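You operate a simulated robot arm through the tools that you are given. There is no shell and no other tool. Be economical: measure what you need, move in short steps, check, and stop when the job is done.

Carry out the task below with a simulated robot arm. There is one attempt and no reset: what you move stays moved.

Task
Seat the green disc, grease its top and stand the stem on it.
Fine: in the valve body; use the orange pad and the grease tin, and put the pad back. Set down upright: orange pad. A coat counts when it lies all over at full strength: go over it till it gets no stronger.

Only the result counts: the job must be done as asked and must still hold three seconds after the hand-in. Knocking over, shifting, dropping, spilling or breaking anything else fails it.

Robot
A 7-joint arm with a two-finger parallel gripper, fixed in place. Base frame: the origin is at the foot of the arm, x ahead of it, y to its left, z up; the work surface is at about z = 0. Readings come in m, rad, newtons and seconds.
With the tool pointing down near the work surface it reaches from about 0.24 to 0.62 m from the base axis. Its first joint turns from -1.152 to 1.152 rad. Payload 2.6 kg.
Tool frame: the origin (TCP) lies between the finger pads and is the grasp point; the fingertips stand 0.03 m ahead of it; z points along the fingers, y is the line along which they close. The gripper opens to 0.094 m. The fingers are 0.028 m wide and 0.01 m thick; the gripper's body (0.05 by 0.096 m) begins 0.055 m behind the TCP.
Orientation is that of the tool frame in the base frame, as a unit quaternion [x, y, z, w]. With the fingers straight down and closing along the base's y, the tool's x points along the base's -x, its y along +y and its z along -z.

Tools
- The arm moves only by the tool send_rows. Its argument "motion" is a list of rows, each a list of 7 numbers: the shift along the base's x, y, z in m, then the turn, a rotation vector about the base's x, y, z in rad, then the finger opening in m, from 0 to 0.094. In form: [[x, y, z, rx, ry, rz, gripper], ...]. A call has 1 to 12 rows; each row is the pose to reach, as a shift and turn from the pose commanded when the call began. Each row takes 0.2 s and may step no farther than 0.05 m and 0.15 rad from the row before; otherwise, or with a gripper value out of range, the whole call is refused. Where a pose cannot be reached the arm comes as near as it can. A force on the tool above 70 N (or 10 N above the force at the start of the call, whichever is more), or a blocked arm, ends the call early, and 0.2 s more pass. The fingers move at their own pace (about 0.072 m/s each) and stop on an object; they squeeze with about 27 N. The grip force told is the motor's: it shows also when the fingers shut on nothing. Time passes only in rows, and 0.2 s behind the last, so rows that repeat a pose let the fingers close. It gives the time, the measured TCP pose, the force on the tool (base axes), the opening and the grip force at its end, in the units of the frame above (readings bear some noise), with the torque about the TCP (base axes, N m) and any sound that the robot's microphone picked up, and new pictures: "pictures" is both (left out), scene, wrist or none.
- Cameras (640 x 400 px; columns grow to the right, rows downward): "scene" is fixed at [0.0296, 0.4287, 0.5661]; the picture's right is [-0.84, -0.55, 0.00], its down [-0.31, 0.47, -0.82] and it looks along [0.45, -0.69, -0.57] (base axes); focal length 319 px, centre (320, 200). "wrist" rides on the gripper at [0.076, 0.014, -0.103] in the tool frame; the picture's right is [-0.18, 0.98, 0.00], its down [-0.75, -0.14, -0.64] and it looks along [-0.63, -0.12, 0.77] (tool axes); focal length 243 px, centre (320, 200). There is no depth. A picture from a camera that has moved, and an enlarged one, comes with that camera's place and axes in the base frame and with its lens.
- inspect(camera, box): a new picture of the part [left, top, right, bottom] of that camera's present view, enlarged. The clock stands still meanwhile.
- finish_job(): hands the job in; it is judged then, once.

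Go step by step. Nothing tells you positions but the pictures and the camera data: compare them with the known pose of the tool, close in by small moves and look again before you grip or let go. The budget is 120 turns and 200 pictures, counting those below and the enlarged ones. Unless the task says otherwise, let go and move clear before handing in.

The tools are called after ">>>" as name(argument=value, ...) on one line, values as JSON. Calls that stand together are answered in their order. send_rows: Moves the arm, as the interface text tells. Its arguments: {"type":"object","properties":{"motion":{"type":"array","items":{"type":"array","items":{"type":"number"}}},"pictures":{"type":"string","enum":["both","scene","wrist","none"]}},"required":["motion"]} The other tools are called the same way: inspect (camera, box) takes an enlarged picture of a part of a camera's view; finish_job () hands the job in.

At the start:

```text
t: 0.0
position: [0.4153, -0.0925, 0.3206]
tool_rot: [0.0, 1.0, -0.001, 0.0]
ft_force: [0.3, 0.7, 0.3]
ft_torque: [0.02, 0.0, -0.02]
finger_gap: 0.0941
finger_force: 0.1
```

scene: 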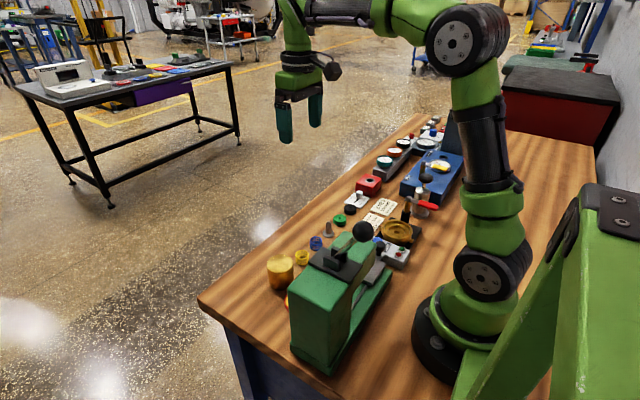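
wrist: 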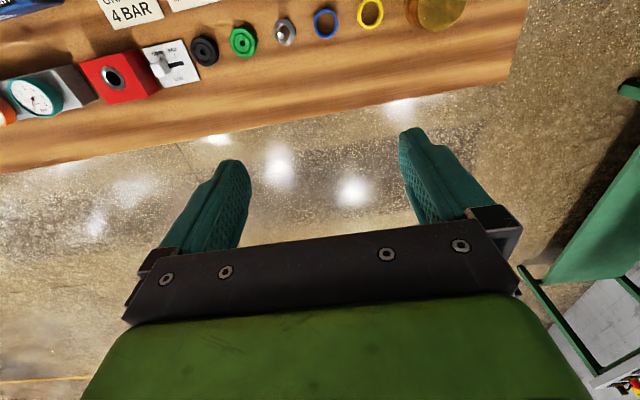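

I see a bench with a row of small parts, a green disc, and other items. I'll enlarge the pictures first to identify the valve body, pad, tin and stem.

>>> inspect(camera="scene", box=[250, 180, 450, 305])

>>> inspect(camera="scene", box=[340, 105, 500, 205])

>>> inspect(camera="wrist", box=[0, 0, 560, 150])

```text
3.20 times, centred on (350, 242) of scene
camera zoom: at [0.0296, 0.4287, 0.5661], right [-0.84, -0.55, 0.0], down [-0.31, 0.47, -0.82], along [0.45, -0.69, -0.57], focal length 1022 px, centre (224, 64)
```

zoom: 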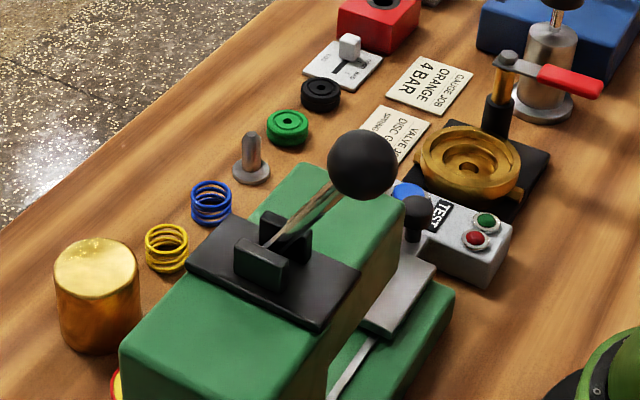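

```text
4.00 times, centred on (420, 155) of scene
camera zoom: at [0.0296, 0.4287, 0.5661], right [-0.84, -0.55, 0.0], down [-0.31, 0.47, -0.82], along [0.45, -0.69, -0.57], focal length 1278 px, centre (-80, 380)
```

zoom: 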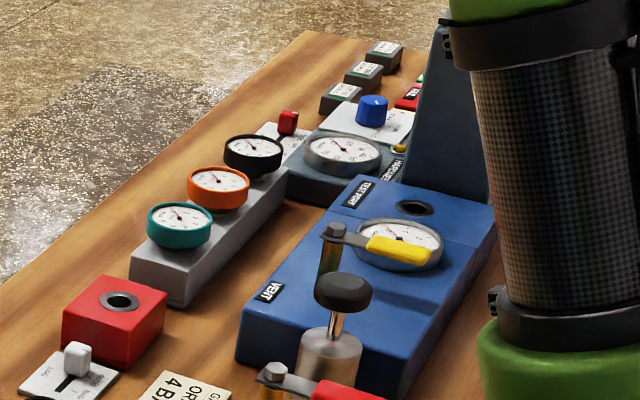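

```text
1.14 times, centred on (280, 75) of wrist
camera zoom: at [0.3414, -0.0785, 0.421], right [0.18, 0.98, 0.0], down [0.75, -0.14, 0.64], along [0.63, -0.12, -0.77], focal length 277 px, centre (366, 343)
```

zoom: 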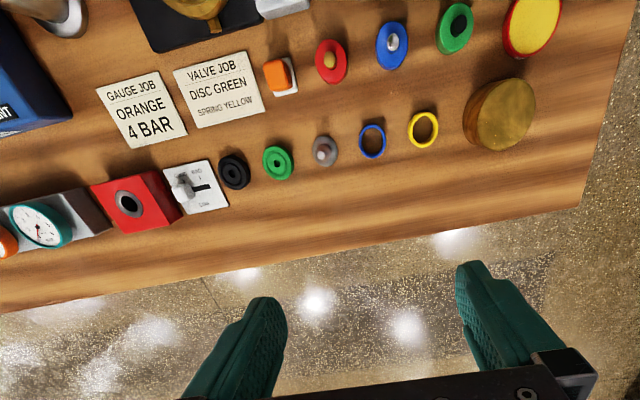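

The parts row lies at about x 0.37, with the green disc near (0.37,-0.195) and the valve body near (0.21,-0.22). I'll retract a little and look down from higher up.

>>> send_rows(motion=[[-0.03, 0, 0.02, 0, 0, 0, 0.094], [-0.07, -0.01, 0.04, 0, 0, 0, 0.094], [-0.11, -0.02, 0.06, 0, 0, 0, 0.094], [-0.14, -0.03, 0.07, 0, 0, 0, 0.094], [-0.15, -0.03, 0.08, 0, 0, 0, 0.094]])

```text
t: 1.2
position: [0.2674, -0.1226, 0.4002]
tool_rot: [0.0, 1.0, 0.001, -0.001]
ft_force: [0.6, 0.2, -1.2]
ft_torque: [0.02, -0.03, 0.02]
finger_gap: 0.094
finger_force: 0.1
camera wrist: at [0.1925, -0.1092, 0.5012], right [0.18, 0.98, 0.0], down [0.75, -0.14, 0.64], along [0.63, -0.12, -0.77], focal length 243 px, centre (320, 200)
```

scene: 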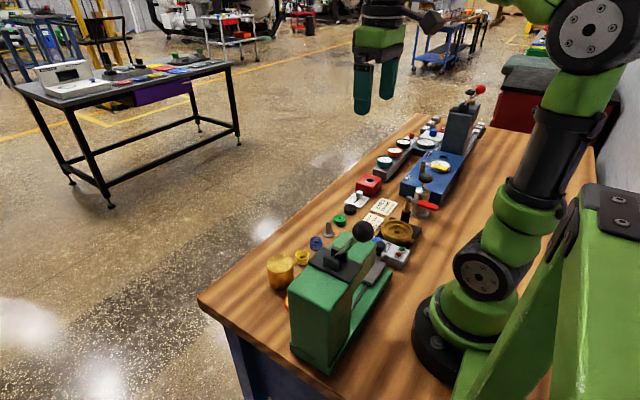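
wrist: 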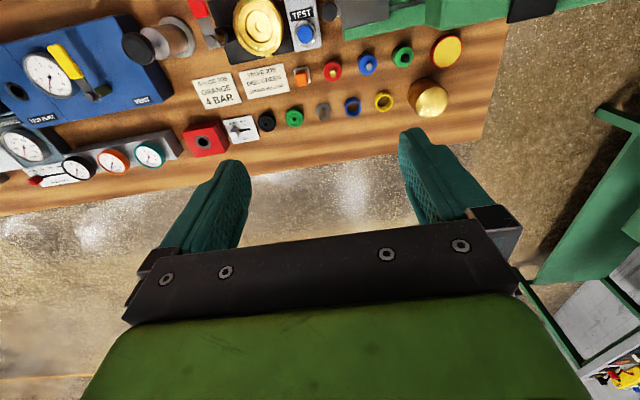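

>>> inspect(camera="wrist", box=[180, 0, 500, 160])

>>> inspect(camera="wrist", box=[220, 40, 380, 140])

```text
2.00 times, centred on (340, 80) of wrist
camera zoom: at [0.1925, -0.1092, 0.5012], right [0.18, 0.98, 0.0], down [0.75, -0.14, 0.64], along [0.63, -0.12, -0.77], focal length 485 px, centre (280, 440)
```

zoom: 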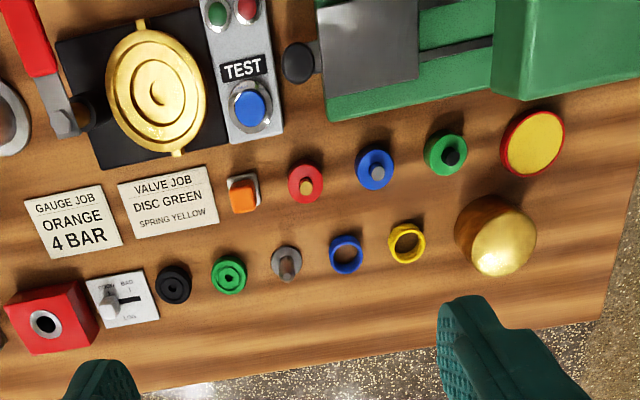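

```text
4.00 times, centred on (300, 90) of wrist
camera zoom: at [0.1925, -0.1092, 0.5012], right [0.18, 0.98, 0.0], down [0.75, -0.14, 0.64], along [0.63, -0.12, -0.77], focal length 970 px, centre (400, 640)
```

zoom: 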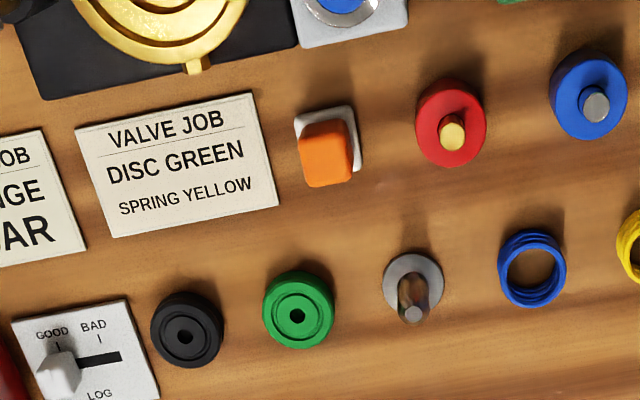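

The cast valve body sits at about (0.21,-0.213) and the orange pad at (0.30,-0.165). The grease tin, with a red rim and yellow fill, is near the far +y end. I'll lower over the valve for a closer look at the seat.

>>> send_rows(motion=[[0, -0.03, -0.03, 0, 0, 0, 0.094], [0, -0.06, -0.06, 0, 0, 0, 0.06], [0, -0.09, -0.1, 0, 0, 0, 0.05], [0, -0.09, -0.14, 0, 0, 0, 0.05], [0, -0.09, -0.18, 0, 0, 0, 0.05], [0, -0.09, -0.2, 0, 0, 0, 0.05]])

```text
t: 2.6
position: [0.2656, -0.2121, 0.1979]
tool_rot: [0.0, 1.0, 0.0, 0.0]
ft_force: [-0.2, -0.4, 0.7]
ft_torque: [-0.01, 0.04, 0.01]
finger_gap: 0.05
finger_force: 0.0
camera wrist: at [0.1907, -0.1986, 0.3], right [0.18, 0.98, 0.0], down [0.75, -0.14, 0.64], along [0.63, -0.12, -0.77], focal length 243 px, centre (320, 200)
```

scene: 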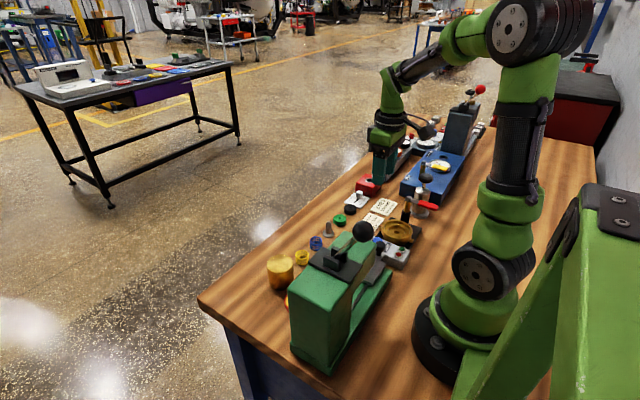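
wrist: 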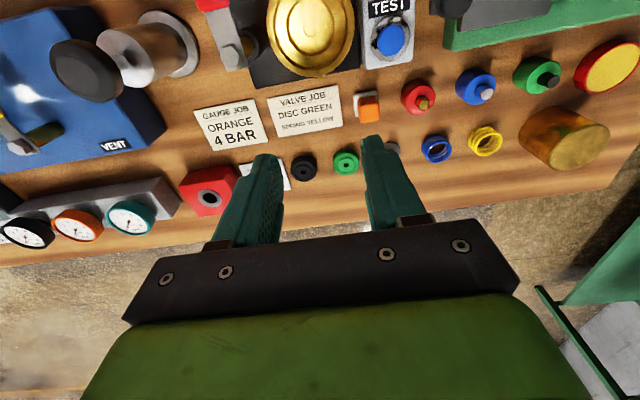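

>>> inspect(camera="wrist", box=[230, 0, 430, 125])

>>> inspect(camera="scene", box=[360, 190, 440, 270])

>>> inspect(camera="wrist", box=[340, 0, 640, 180])

```text
3.20 times, centred on (330, 62) of wrist
camera zoom: at [0.1907, -0.1986, 0.3], right [0.18, 0.98, 0.0], down [0.75, -0.14, 0.64], along [0.63, -0.12, -0.77], focal length 776 px, centre (288, 640)
```

zoom: 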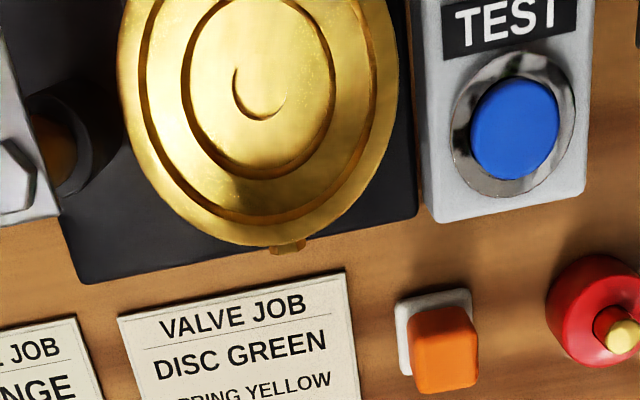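

```text
5.00 times, centred on (400, 230) of scene
camera zoom: at [0.0296, 0.4287, 0.5661], right [-0.84, -0.55, 0.0], down [-0.31, 0.47, -0.82], along [0.45, -0.69, -0.57], focal length 1597 px, centre (-80, 50)
```

zoom: 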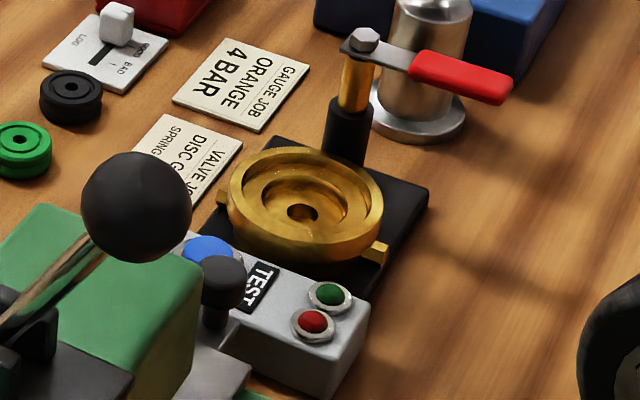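

```text
2.13 times, centred on (490, 90) of wrist
camera zoom: at [0.1907, -0.1986, 0.3], right [0.18, 0.98, 0.0], down [0.75, -0.14, 0.64], along [0.63, -0.12, -0.77], focal length 518 px, centre (-43, 435)
```

zoom: 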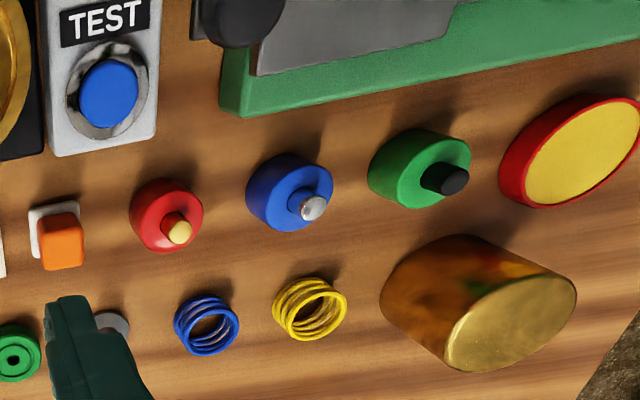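

The seat centre comes out at about (0.211,-0.212), z≈0.024. The press housing stands near the tin on the base side, so I'll turn the gripper 180° to put the wrist camera on the +x side, away from it.

>>> send_rows(motion=[[0.01, 0, 0.03, 0, 0, 0.13, 0.06], [0.02, 0, 0.06, 0, 0, 0.26, 0.06], [0.03, 0, 0.09, 0, 0, 0.39, 0.06], [0.04, 0, 0.1, 0, 0, 0.52, 0.06], [0.05, 0, 0.1, 0, 0, 0.65, 0.06], [0.06, 0, 0.1, 0, 0, 0.78, 0.06], [0.07, 0, 0.1, 0, 0, 0.91, 0.06], [0.08, 0, 0.1, 0, 0, 1.04, 0.06], [0.09, 0, 0.1, 0, 0, 1.17, 0.06], [0.1, 0, 0.1, 0, 0, 1.3, 0.06], [0.1, 0, 0.1, 0, 0, 1.44, 0.06], [0.1, 0, 0.1, 0, 0, 1.5708, 0.06]], pictures="none")

>>> send_rows(motion=[[0, 0, 0, 0, 0, 0.13, 0.06], [0, 0, 0, 0, 0, 0.26, 0.06], [0, 0, 0, 0, 0, 0.39, 0.06], [0, 0, 0, 0, 0, 0.52, 0.06], [0, 0, 0, 0, 0, 0.65, 0.06], [0, 0, 0, 0, 0, 0.78, 0.06], [0, 0, 0, 0, 0, 0.91, 0.06], [0, 0, 0, 0, 0, 1.04, 0.06], [0, 0, 0, 0, 0, 1.17, 0.06], [0, 0, 0, 0, 0, 1.3, 0.06], [0, 0, 0, 0, 0, 1.44, 0.06], [0, 0, 0, 0, 0, 1.5708, 0.06]])

```text
t: 5.2
position: [0.3671, -0.2105, 0.2991]
tool_rot: [0.709, -0.706, -0.001, -0.001]
ft_force: [-0.2, 0.5, -0.9]
ft_torque: [0.03, 0.01, 0.0]
finger_gap: 0.0599
finger_force: 0.1
```

```text
t: 7.8
position: [0.4191, -0.1039, 0.216]
tool_rot: [0.99, -0.122, 0.021, 0.072]
ft_force: [-0.1, -0.6, -0.9]
ft_torque: [0.03, 0.01, 0.0]
finger_gap: 0.0596
finger_force: 0.1
out of reach, approached as far as the arm can: row 5, 6, 7, 8, 9, 10, 11, 12
camera wrist: at [0.4877, -0.1204, 0.323], right [-0.42, -0.9, 0.13], down [-0.71, 0.41, 0.57], along [-0.56, 0.15, -0.81], focal length 243 px, centre (320, 200)
```

scene: 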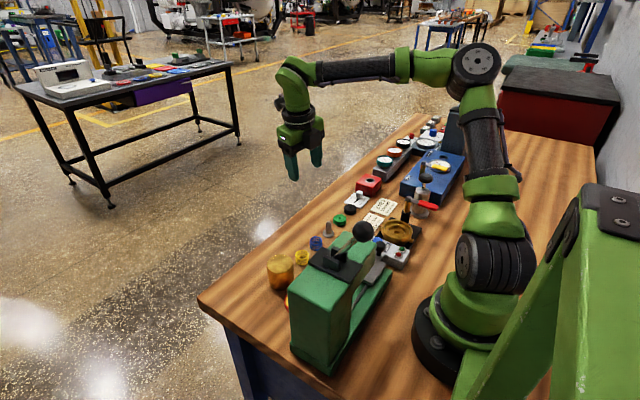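
wrist: 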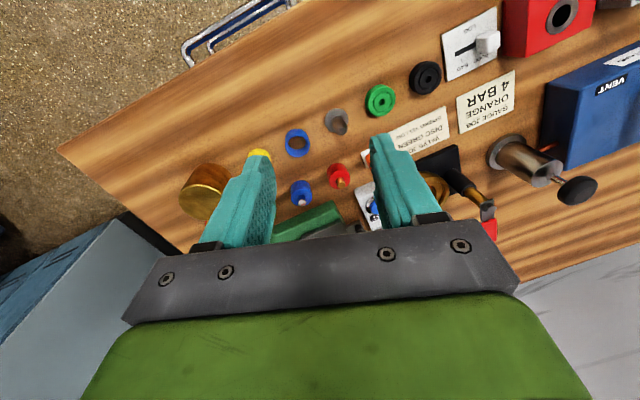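

Turning all the way round is out of reach. I'll go back to the quarter turn (closing along x, camera on the -y side), which is also clear of the press.

>>> send_rows(motion=[[0, 0, 0, 0, 0, -0.13, 0.06], [0, 0, 0, 0, 0, -0.26, 0.06], [0, 0, 0, 0, 0, -0.39, 0.06], [0, 0, 0, 0, 0, -0.52, 0.06], [0, 0, 0, 0, 0, -0.65, 0.06], [0, 0, 0, 0, 0, -0.78, 0.06], [0, 0, 0, 0, 0, -0.91, 0.06], [0, 0, 0, 0, 0, -1.04, 0.06], [0, 0, 0, 0, 0, -1.17, 0.06], [0, 0, 0, 0, 0, -1.3, 0.06], [0, 0, 0, 0, 0, -1.44, 0.06], [0, 0, 0, 0, 0, -1.5708, 0.06]])

```text
t: 10.4
position: [0.4188, -0.1004, 0.218]
tool_rot: [-0.613, 0.786, 0.037, -0.066]
ft_force: [-1.0, -0.1, -0.1]
ft_torque: [-0.01, 0.01, 0.01]
finger_gap: 0.0599
finger_force: 0.1
camera wrist: at [0.4036, -0.1689, 0.3242], right [-0.9, 0.42, 0.13], down [0.41, 0.71, 0.57], along [0.15, 0.56, -0.81], focal length 243 px, centre (320, 200)
```

scene: 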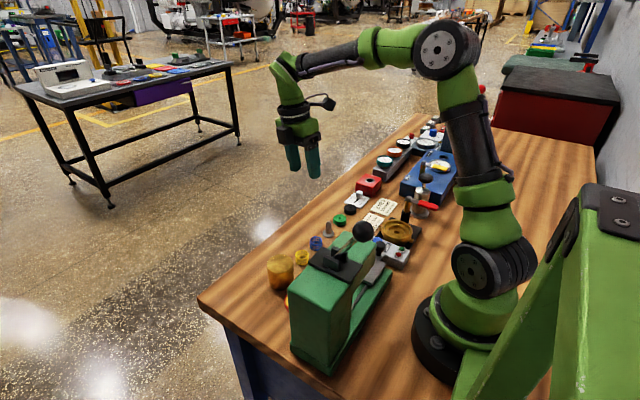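
wrist: 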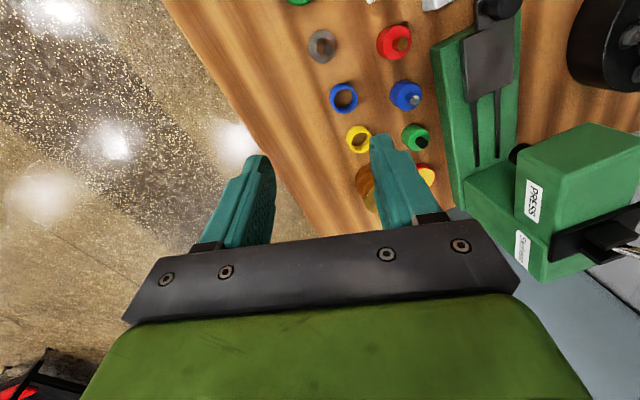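

The arm ended with a slight tilt, so I'll square it up and move above the green disc.

>>> send_rows(motion=[[-0.015, -0.03, 0, 0.0137, -0.0488, 0.0818, 0.06], [-0.03, -0.06, 0, 0.0274, -0.0975, 0.1636, 0.06], [-0.045, -0.085, 0, 0.0411, -0.1463, 0.2454, 0.06], [-0.05, -0.095, -0.04, 0.0411, -0.1463, 0.2454, 0.06], [-0.05, -0.095, -0.08, 0.0411, -0.1463, 0.2454, 0.06]])

```text
t: 11.6
position: [0.3694, -0.198, 0.1396]
tool_rot: [0.708, -0.706, 0.001, 0.0]
ft_force: [0.2, 1.1, -0.7]
ft_torque: [-0.01, 0.02, -0.01]
finger_gap: 0.0602
finger_force: 0.1
camera wrist: at [0.3557, -0.274, 0.2404], right [-0.98, 0.18, 0.0], down [0.14, 0.76, 0.64], along [0.12, 0.63, -0.77], focal length 243 px, centre (320, 200)
```

scene: 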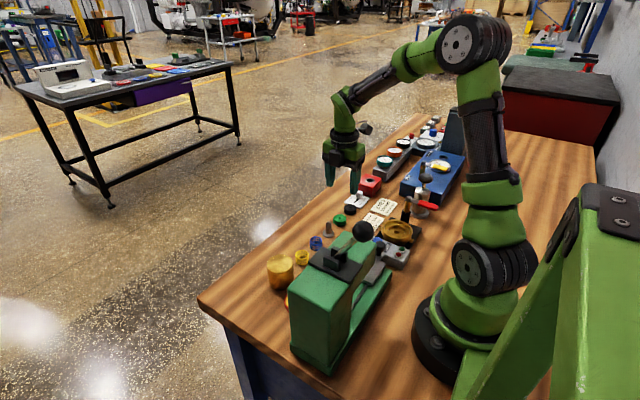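
wrist: 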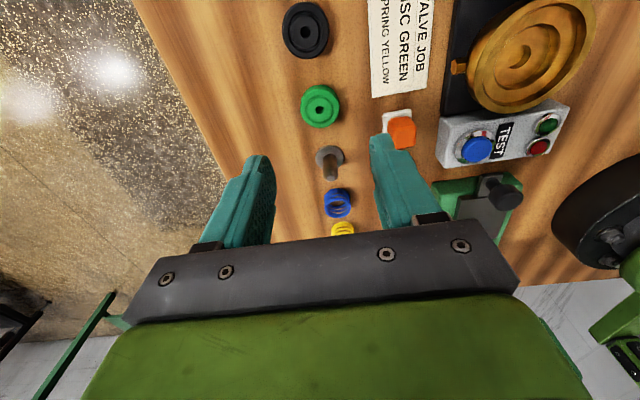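

The disc is at about (0.370,-0.198), roughly 13 mm thick. I'm descending to grip its upper part.

>>> send_rows(motion=[[0, 0, -0.04, 0, 0, 0, 0.06], [0, 0, -0.08, 0, 0, 0, 0.06], [0, 0, -0.0955, 0, 0, 0, 0.06]])

>>> inspect(camera="wrist", box=[220, 70, 440, 230])

```text
t: 12.4
position: [0.369, -0.1959, 0.0408]
tool_rot: [0.707, -0.707, 0.001, 0.0]
ft_force: [-0.6, -0.5, -0.6]
ft_torque: [0.02, 0.0, 0.01]
finger_gap: 0.0598
finger_force: 0.1
camera wrist: at [0.356, -0.273, 0.1433], right [-0.98, 0.18, 0.0], down [0.14, 0.76, 0.64], along [0.12, 0.63, -0.77], focal length 243 px, centre (320, 200)
```

scene: 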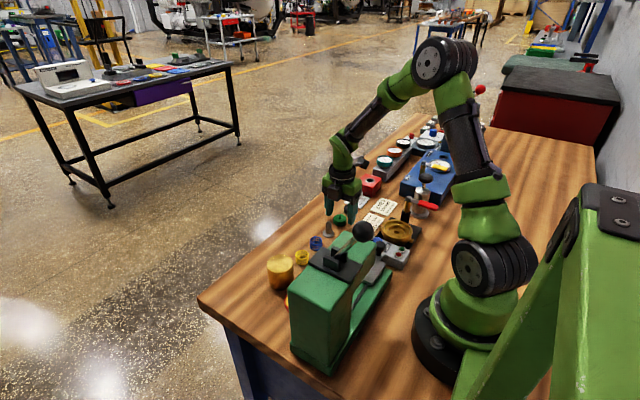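
wrist: 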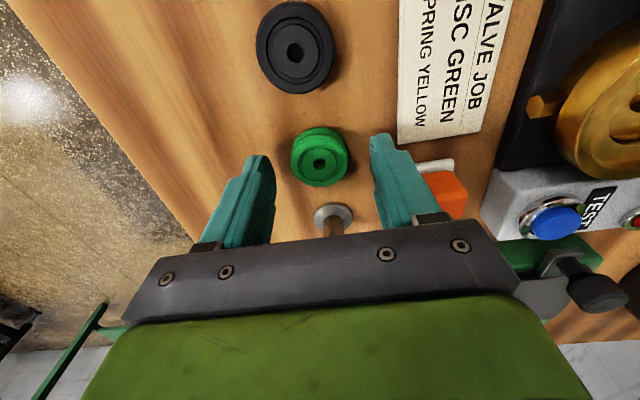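

```text
2.50 times, centred on (330, 150) of wrist
camera zoom: at [0.356, -0.273, 0.1433], right [-0.98, 0.18, 0.0], down [0.14, 0.76, 0.64], along [0.12, 0.63, -0.77], focal length 606 px, centre (295, 325)
```

zoom: 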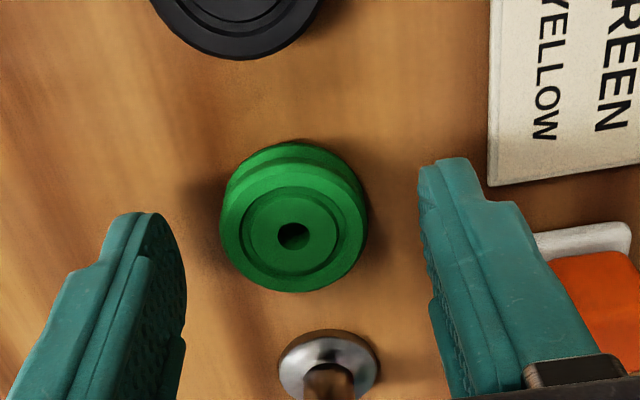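

>>> send_rows(motion=[[0.002, 0, -0.004, 0, 0, 0, 0.06], [0.002, 0, -0.004, 0, 0, 0, 0.03], [0.002, 0, -0.004, 0, 0, 0, 0.03], [0.002, 0, -0.004, 0, 0, 0, 0.03]], pictures="wrist")

```text
t: 13.4
position: [0.3714, -0.1976, 0.0381]
tool_rot: [0.708, -0.706, 0.001, 0.001]
ft_force: [0.0, -0.4, 0.0]
ft_torque: [0.02, -0.01, -0.02]
finger_gap: 0.0349
finger_force: 27.7
camera wrist: at [0.3583, -0.2727, 0.1398], right [-0.98, 0.18, 0.0], down [0.14, 0.76, 0.64], along [0.12, 0.63, -0.77], focal length 243 px, centre (320, 200)
```

wrist: 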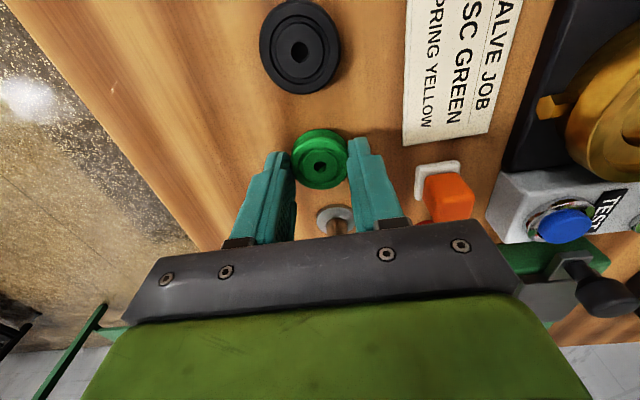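

Gripped at 35 mm. Now lifting and moving above the valve body.

>>> send_rows(motion=[[0, 0, 0.04, 0, 0, 0, 0.03], [0, 0, 0.075, 0, 0, 0, 0.03], [-0.04, -0.004, 0.075, 0, 0, 0, 0.03], [-0.08, -0.008, 0.075, 0, 0, 0, 0.03], [-0.12, -0.012, 0.075, 0, 0, 0, 0.03], [-0.15, -0.015, 0.075, 0, 0, 0, 0.03], [-0.161, -0.015, 0.075, 0, 0, 0, 0.03], [-0.161, -0.015, 0.075, 0, 0, 0, 0.03]])

>>> inspect(camera="wrist", box=[220, 50, 440, 230])

>>> inspect(camera="scene", box=[360, 180, 440, 260])

```text
t: 15.2
position: [0.2109, -0.2101, 0.1131]
tool_rot: [0.707, -0.707, 0.001, 0.001]
ft_force: [0.0, -0.2, 0.0]
ft_torque: [-0.03, 0.02, -0.02]
finger_gap: 0.0353
finger_force: 26.8
camera wrist: at [0.1973, -0.2871, 0.2152], right [-0.98, 0.18, 0.0], down [0.14, 0.76, 0.64], along [0.12, 0.63, -0.77], focal length 243 px, centre (320, 200)
```

scene: 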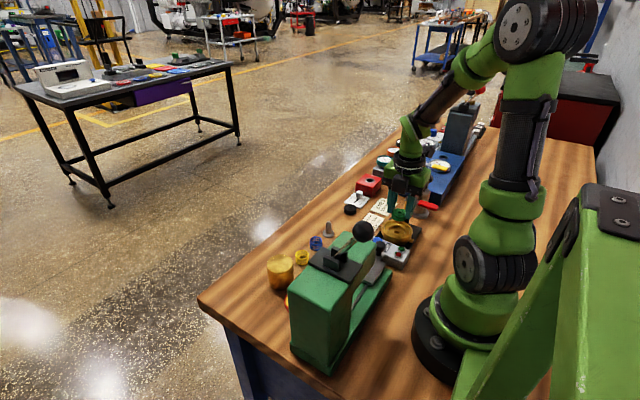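
wrist: 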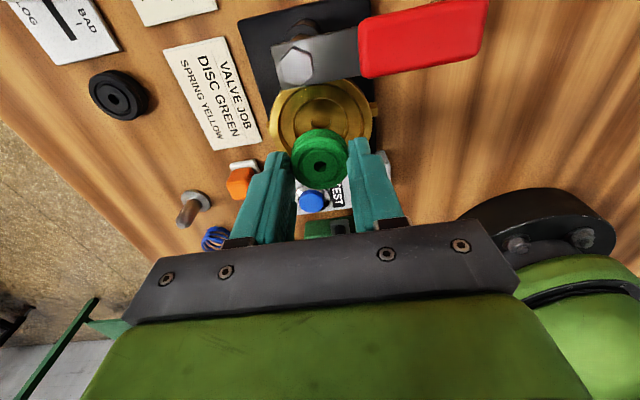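

```text
2.22 times, centred on (330, 140) of wrist
camera zoom: at [0.1973, -0.2871, 0.2152], right [-0.98, 0.18, 0.0], down [0.14, 0.76, 0.64], along [0.12, 0.63, -0.77], focal length 539 px, centre (298, 333)
```

zoom: 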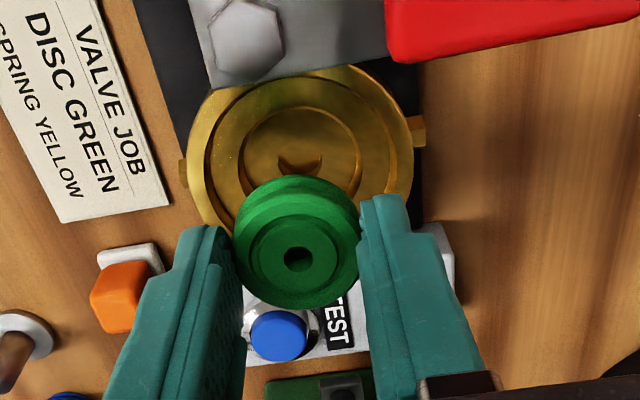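

```text
5.00 times, centred on (400, 220) of scene
camera zoom: at [0.0296, 0.4287, 0.5661], right [-0.84, -0.55, 0.0], down [-0.31, 0.47, -0.82], along [0.45, -0.69, -0.57], focal length 1597 px, centre (-80, 100)
```

zoom: 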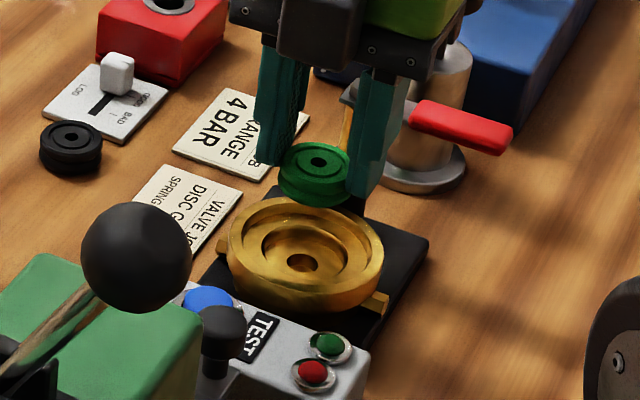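

The disc hole is lined up with the valve bore to within a millimetre or so. I'm descending most of the way.

>>> send_rows(motion=[[0, 0, -0.02, 0, 0, 0, 0.03], [0, 0, -0.035, 0, 0, 0, 0.03], [0, 0, -0.042, 0, 0, 0, 0.03]])

>>> inspect(camera="scene", box=[360, 180, 440, 260])

```text
t: 16.0
position: [0.2105, -0.212, 0.0706]
tool_rot: [0.707, -0.707, 0.001, 0.001]
ft_force: [-0.6, -1.1, -0.3]
ft_torque: [0.02, 0.01, -0.03]
finger_gap: 0.0347
finger_force: 26.4
camera wrist: at [0.1971, -0.2881, 0.1729], right [-0.98, 0.18, 0.0], down [0.14, 0.76, 0.64], along [0.12, 0.63, -0.77], focal length 243 px, centre (320, 200)
```

scene: 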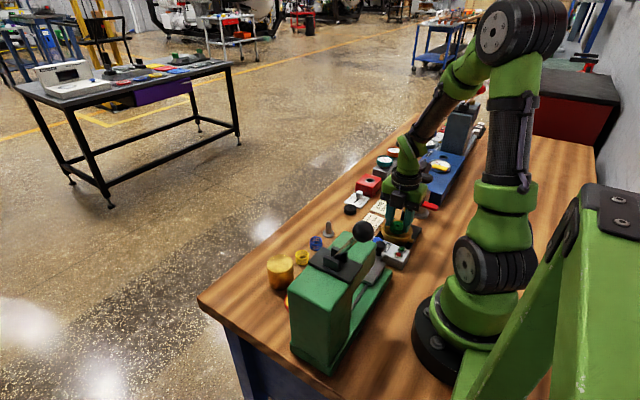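
wrist: 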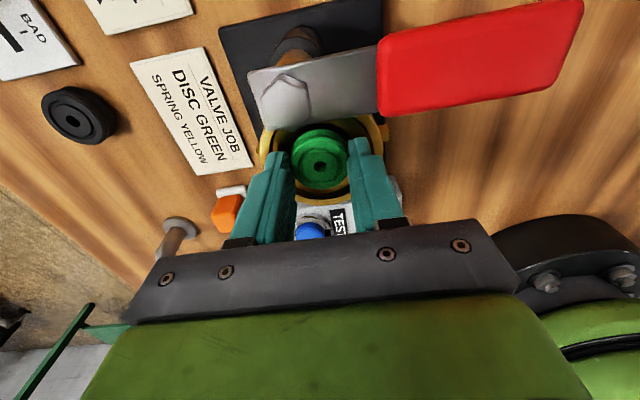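

```text
5.00 times, centred on (400, 220) of scene
camera zoom: at [0.0296, 0.4287, 0.5661], right [-0.84, -0.55, 0.0], down [-0.31, 0.47, -0.82], along [0.45, -0.69, -0.57], focal length 1597 px, centre (-80, 100)
```

zoom: 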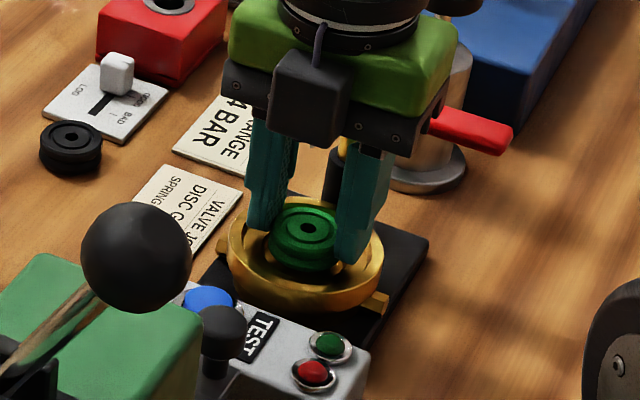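

The disc is just above the seat and inside the rim. I'll lower in small steps watching the force.

>>> send_rows(motion=[[0, 0, -0.003, 0, 0, 0, 0.03], [0, 0, -0.006, 0, 0, 0, 0.03]], pictures="none")

>>> send_rows(motion=[[0, 0, -0.001, 0, 0, 0, 0.03], [0, 0, -0.002, 0, 0, 0, 0.03]], pictures="wrist")

```text
t: 16.6
position: [0.2106, -0.2109, 0.0652]
tool_rot: [0.708, -0.706, 0.001, 0.001]
ft_force: [0.2, -0.1, 0.1]
ft_torque: [0.01, 0.0, 0.02]
finger_gap: 0.0348
finger_force: 26.9
```

```text
t: 17.2
position: [0.2106, -0.2094, 0.0648]
tool_rot: [0.708, -0.706, 0.001, 0.001]
ft_force: [-11.7, 8.1, 42.8]
ft_torque: [0.76, 0.77, 0.43]
finger_gap: 0.0353
finger_force: 27.2
camera wrist: at [0.1967, -0.2868, 0.166], right [-0.98, 0.18, 0.0], down [0.14, 0.76, 0.64], along [0.12, 0.63, -0.77], focal length 243 px, centre (320, 200)
```

wrist: 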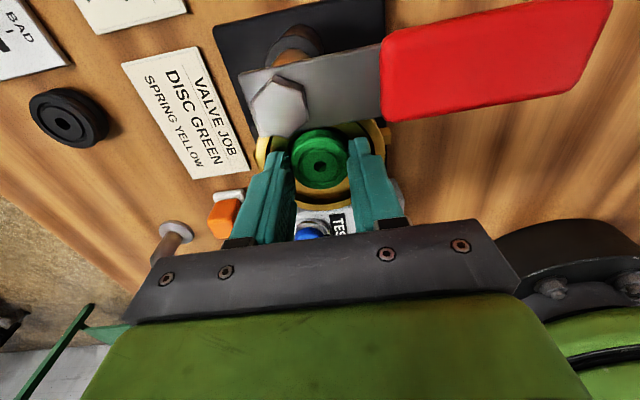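

There is contact, with a sideways load. I'll ease off 1.5 mm and look closely at whether the disc is inside the seat recess.

>>> send_rows(motion=[[0, 0, 0.0015, 0, 0, 0, 0.03], [0, 0, 0.0015, 0, 0, 0, 0.03]], pictures="none")

>>> inspect(camera="scene", box=[375, 205, 425, 255])

>>> inspect(camera="wrist", box=[240, 100, 400, 220])

```text
t: 17.8
position: [0.2102, -0.2101, 0.0632]
tool_rot: [0.708, -0.707, 0.0, 0.0]
ft_force: [-1.0, 2.8, 9.5]
ft_torque: [0.2, 0.1, -0.09]
finger_gap: 0.0349
finger_force: 26.9
```

```text
8.00 times, centred on (400, 230) of scene
camera zoom: at [0.0296, 0.4287, 0.566], right [-0.84, -0.55, 0.0], down [-0.31, 0.47, -0.82], along [0.45, -0.69, -0.57], focal length 2555 px, centre (-320, -40)
```

zoom: 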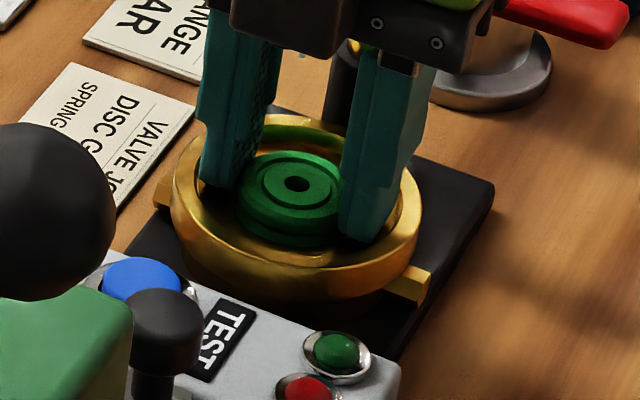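

```text
3.33 times, centred on (320, 160) of wrist
camera zoom: at [0.1968, -0.287, 0.1659], right [-0.98, 0.18, 0.0], down [0.14, 0.75, 0.64], along [0.12, 0.63, -0.77], focal length 809 px, centre (320, 333)
```

zoom: 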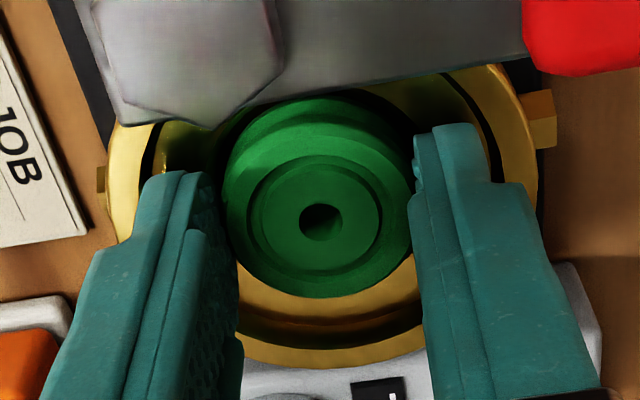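

The disc is centred in the rim and appears down in the recess. I'll release by just a few millimetres, rise, and check.

>>> send_rows(motion=[[0, 0, 0, 0, 0, 0, 0.042], [0, 0, 0, 0, 0, 0, 0.042], [0, 0, 0.02, 0, 0, 0, 0.042], [0, 0, 0.05, 0, 0, 0, 0.05], [0.04, 0, 0.08, 0, 0, 0, 0.06], [0.08, 0.0, 0.08, 0, 0, 0, 0.06]])

>>> inspect(camera="scene", box=[375, 205, 425, 255])

>>> inspect(camera="wrist", box=[380, 0, 640, 180])

```text
t: 19.2
position: [0.2924, -0.2095, 0.1456]
tool_rot: [0.708, -0.706, 0.001, 0.0]
ft_force: [0.3, 0.4, 1.0]
ft_torque: [-0.04, 0.01, 0.02]
finger_gap: 0.0601
finger_force: 0.0
camera wrist: at [0.2789, -0.2871, 0.2476], right [-0.98, 0.18, 0.0], down [0.14, 0.76, 0.64], along [0.12, 0.63, -0.77], focal length 243 px, centre (320, 200)
```

scene: 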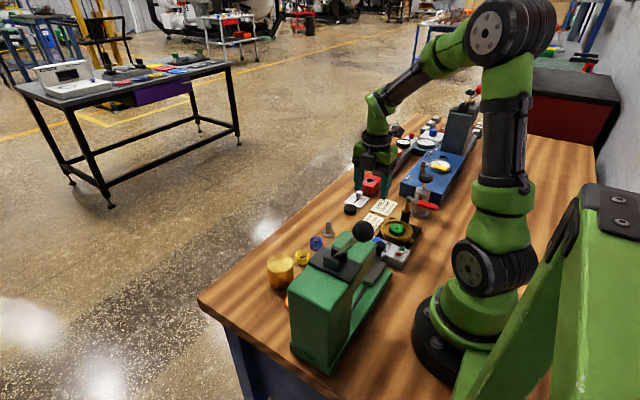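
wrist: 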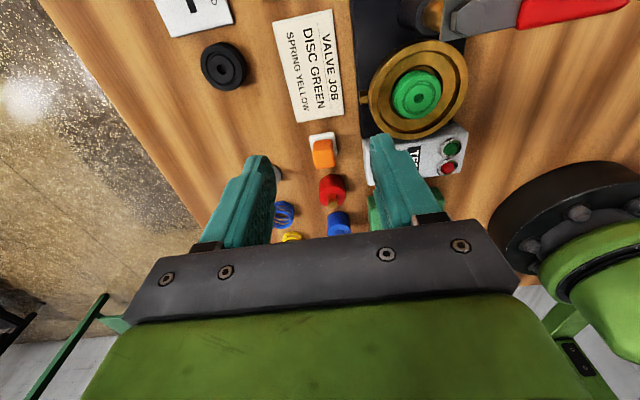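

```text
8.00 times, centred on (400, 230) of scene
camera zoom: at [0.0295, 0.4287, 0.5661], right [-0.84, -0.55, 0.0], down [-0.31, 0.47, -0.82], along [0.45, -0.69, -0.57], focal length 2555 px, centre (-320, -40)
```

zoom: 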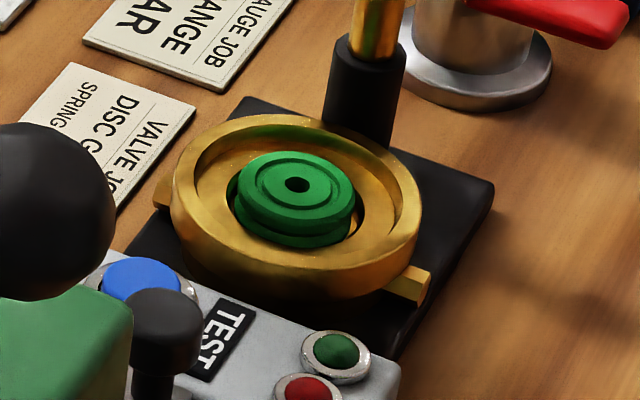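

```text
2.22 times, centred on (510, 90) of wrist
camera zoom: at [0.2789, -0.2871, 0.2476], right [-0.98, 0.18, 0.0], down [0.14, 0.76, 0.64], along [0.12, 0.63, -0.77], focal length 539 px, centre (-102, 444)
```

zoom: 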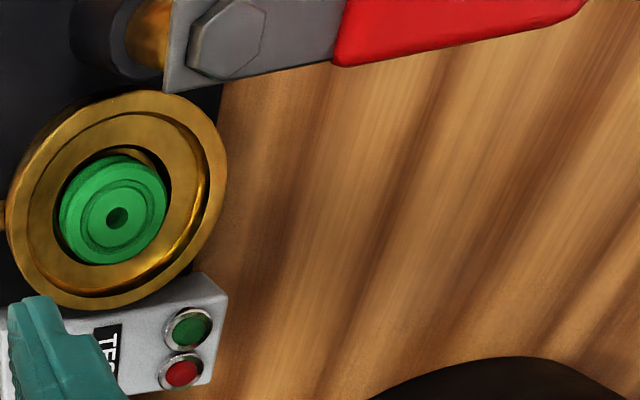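

The disc sits inside the recess and looks flat. Next is the orange pad, so I'll move above it and look.

>>> send_rows(motion=[[0.008, 0.025, 0, 0, 0, 0, 0.06], [0.008, 0.045, -0.03, 0, 0, 0, 0.06], [0.008, 0.045, -0.05, 0, 0, 0, 0.06]], pictures="none")

>>> inspect(camera="wrist", box=[220, 60, 420, 210])

>>> inspect(camera="scene", box=[330, 180, 410, 260])

```text
t: 20.0
position: [0.2988, -0.1656, 0.0924]
tool_rot: [0.707, -0.707, 0.001, 0.0]
ft_force: [0.7, -0.4, -0.3]
ft_torque: [-0.03, -0.03, 0.0]
finger_gap: 0.0599
finger_force: 0.0
```

```text
2.67 times, centred on (320, 135) of wrist
camera zoom: at [0.2848, -0.2417, 0.1954], right [-0.98, 0.18, 0.0], down [0.14, 0.76, 0.64], along [0.12, 0.63, -0.77], focal length 647 px, centre (320, 373)
```

zoom: 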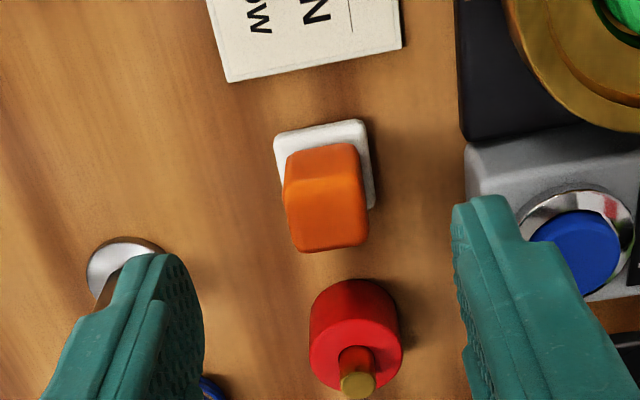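

```text
5.00 times, centred on (370, 220) of scene
camera zoom: at [0.0296, 0.4287, 0.5661], right [-0.84, -0.55, 0.0], down [-0.31, 0.47, -0.82], along [0.45, -0.69, -0.57], focal length 1597 px, centre (70, 100)
```

zoom: 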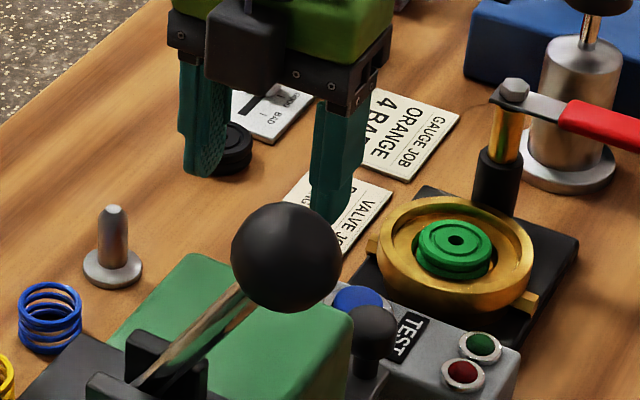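

The pad is axis-aligned at about (0.298,-0.165), with its handle about 20 mm wide. I'm lowering onto the handle and closing.

>>> send_rows(motion=[[0, 0, -0.03, 0, 0, 0, 0.06], [0, 0, -0.047, 0, 0, 0, 0.05], [0, 0, -0.047, 0, 0, 0, 0.04]], pictures="wrist")

>>> inspect(camera="wrist", box=[220, 80, 420, 230])

```text
t: 20.8
position: [0.2998, -0.1665, 0.0475]
tool_rot: [0.708, -0.707, 0.001, 0.001]
ft_force: [0.1, -0.6, 0.2]
ft_torque: [0.0, 0.02, 0.02]
finger_gap: 0.0401
finger_force: 0.1
camera wrist: at [0.2861, -0.2428, 0.1486], right [-0.98, 0.18, 0.0], down [0.14, 0.76, 0.64], along [0.12, 0.63, -0.77], focal length 243 px, centre (320, 200)
```

wrist: 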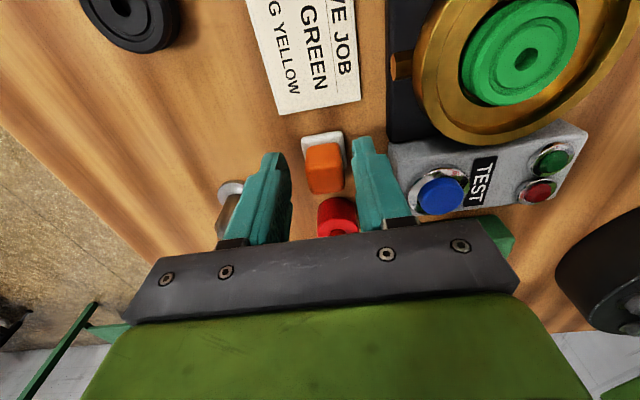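

```text
2.67 times, centred on (320, 155) of wrist
camera zoom: at [0.2861, -0.2428, 0.1486], right [-0.98, 0.18, 0.0], down [0.14, 0.76, 0.64], along [0.12, 0.63, -0.77], focal length 647 px, centre (320, 320)
```

zoom: 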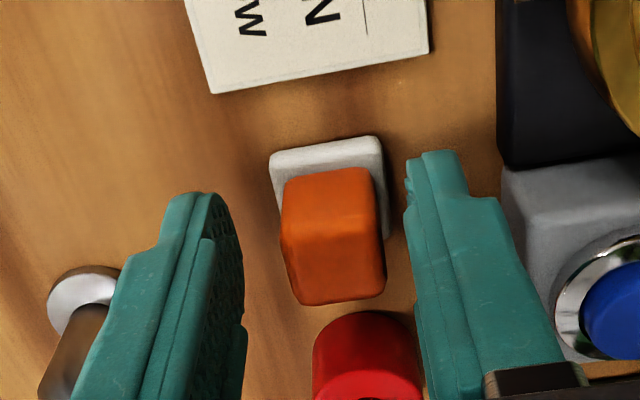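

>>> send_rows(motion=[[-0.001, 0.0015, -0.003, 0, 0, 0, 0.04], [-0.001, 0.0015, -0.003, 0, 0, 0, 0.01], [-0.001, 0.0015, -0.003, 0, 0, 0, 0.01], [-0.001, 0.0015, -0.003, 0, 0, 0, 0.01]], pictures="wrist")

```text
t: 21.8
position: [0.2989, -0.1641, 0.0439]
tool_rot: [0.708, -0.706, 0.0, 0.001]
ft_force: [-1.0, -0.3, 1.0]
ft_torque: [0.04, 0.0, -0.01]
finger_gap: 0.0207
finger_force: 27.6
camera wrist: at [0.285, -0.2414, 0.1461], right [-0.98, 0.18, 0.0], down [0.14, 0.76, 0.64], along [0.12, 0.63, -0.77], focal length 243 px, centre (320, 200)
```

wrist: 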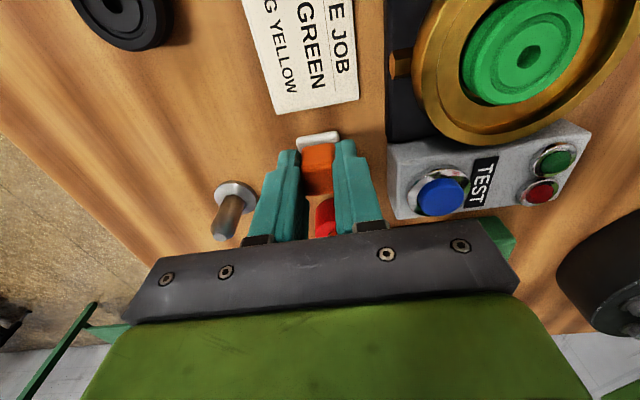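

I have the pad. Its home is TCP (0.299,-0.1645, 0.0445). Now lifting and travelling toward the tin, keeping clear of the press.

>>> send_rows(motion=[[0, 0, 0.04, 0, 0, 0, 0.01], [0, 0, 0.08, 0, 0, 0, 0.01], [0.01, 0.03, 0.11, 0, 0, 0, 0.01], [0.02, 0.07, 0.13, 0, 0, 0, 0.01], [0.02, 0.11, 0.13, 0, 0, 0, 0.01], [0.02, 0.15, 0.13, 0, 0, 0, 0.01], [0.02, 0.19, 0.13, 0, 0, 0, 0.01]])

>>> inspect(camera="wrist", box=[220, 50, 540, 250])

```text
t: 23.4
position: [0.3172, 0.0275, 0.1741]
tool_rot: [-0.707, 0.707, -0.001, 0.0]
ft_force: [-0.2, -0.4, 0.3]
ft_torque: [-0.01, -0.05, 0.01]
finger_gap: 0.0207
finger_force: 27.3
camera wrist: at [0.3033, -0.0495, 0.2761], right [-0.98, 0.18, 0.0], down [0.14, 0.76, 0.64], along [0.12, 0.63, -0.77], focal length 243 px, centre (320, 200)
```

scene: 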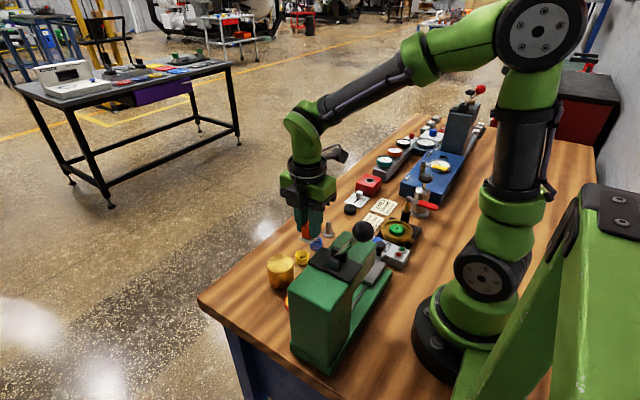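
wrist: 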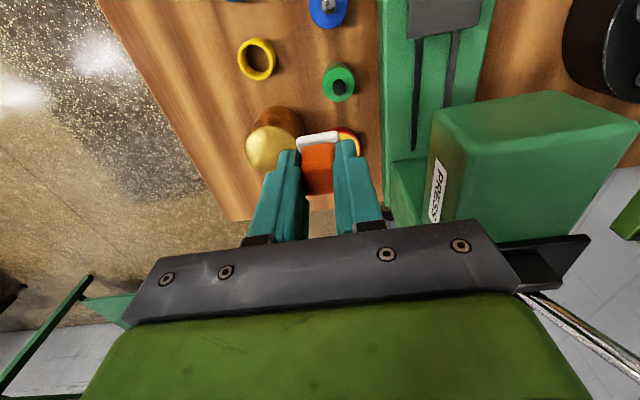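

```text
2.00 times, centred on (380, 150) of wrist
camera zoom: at [0.3033, -0.0495, 0.2761], right [-0.98, 0.18, 0.0], down [0.14, 0.76, 0.64], along [0.12, 0.63, -0.77], focal length 485 px, centre (200, 300)
```

zoom: 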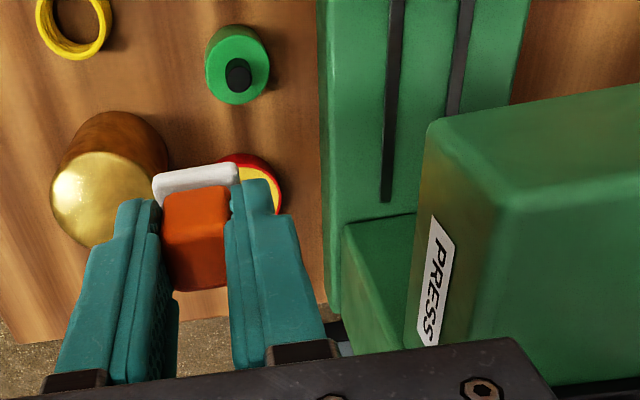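

The tin is at about (0.304,0.089), and the press's +x face is at x≈0.24, so the body clears it. I'm moving over the tin and checking from the scene camera.

>>> send_rows(motion=[[-0.005, 0.03, 0, 0, 0, 0, 0.01], [-0.01, 0.05, -0.01, 0, 0, 0, 0.01], [-0.013, 0.0615, -0.05, 0, 0, 0, 0.01], [-0.013, 0.0615, -0.07, 0, 0, 0, 0.01]])

>>> inspect(camera="wrist", box=[220, 70, 420, 230])

>>> inspect(camera="scene", box=[240, 200, 340, 330])

```text
t: 24.4
position: [0.3037, 0.0878, 0.1045]
tool_rot: [0.708, -0.706, 0.0, 0.001]
ft_force: [-0.9, 0.6, 1.1]
ft_torque: [0.01, 0.02, -0.01]
finger_gap: 0.0205
finger_force: 27.0
camera wrist: at [0.2906, 0.0104, 0.2061], right [-0.98, 0.18, 0.0], down [0.14, 0.76, 0.64], along [0.12, 0.63, -0.77], focal length 243 px, centre (320, 200)
```

scene: 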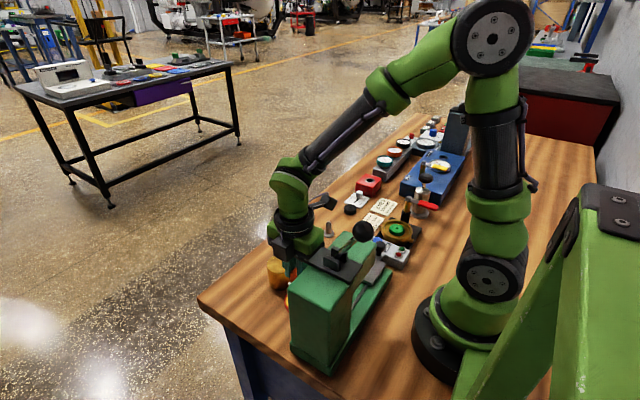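
wrist: 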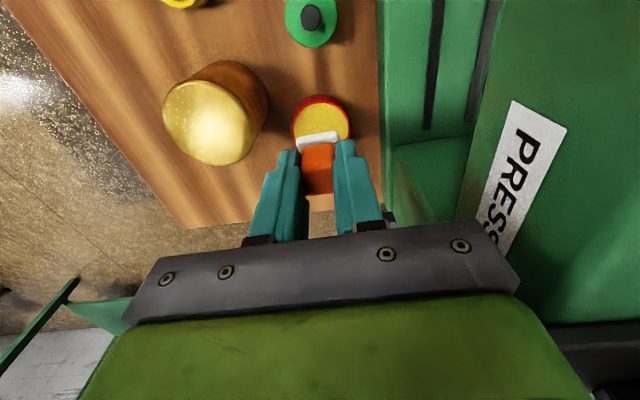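

```text
2.50 times, centred on (320, 150) of wrist
camera zoom: at [0.2906, 0.0104, 0.2061], right [-0.98, 0.18, 0.0], down [0.14, 0.76, 0.64], along [0.12, 0.63, -0.77], focal length 606 px, centre (320, 325)
```

zoom: 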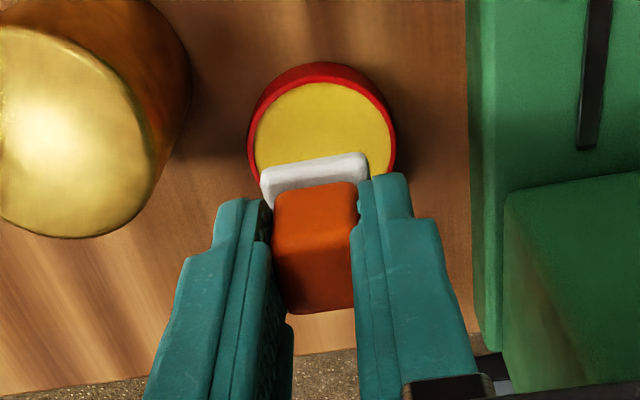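

```text
3.08 times, centred on (290, 265) of scene
camera zoom: at [0.0296, 0.4287, 0.5661], right [-0.84, -0.55, 0.0], down [-0.31, 0.47, -0.82], along [0.45, -0.69, -0.57], focal length 983 px, centre (412, 0)
```

zoom: 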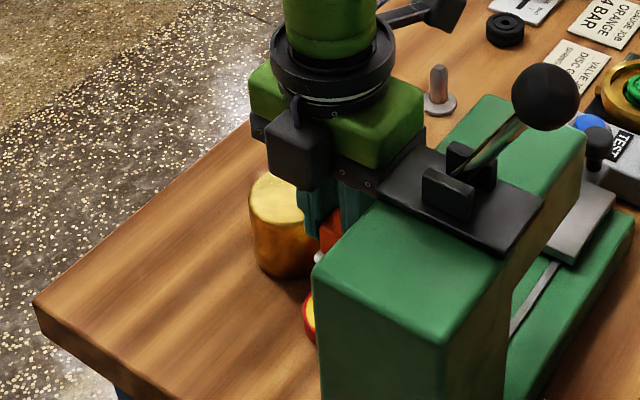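

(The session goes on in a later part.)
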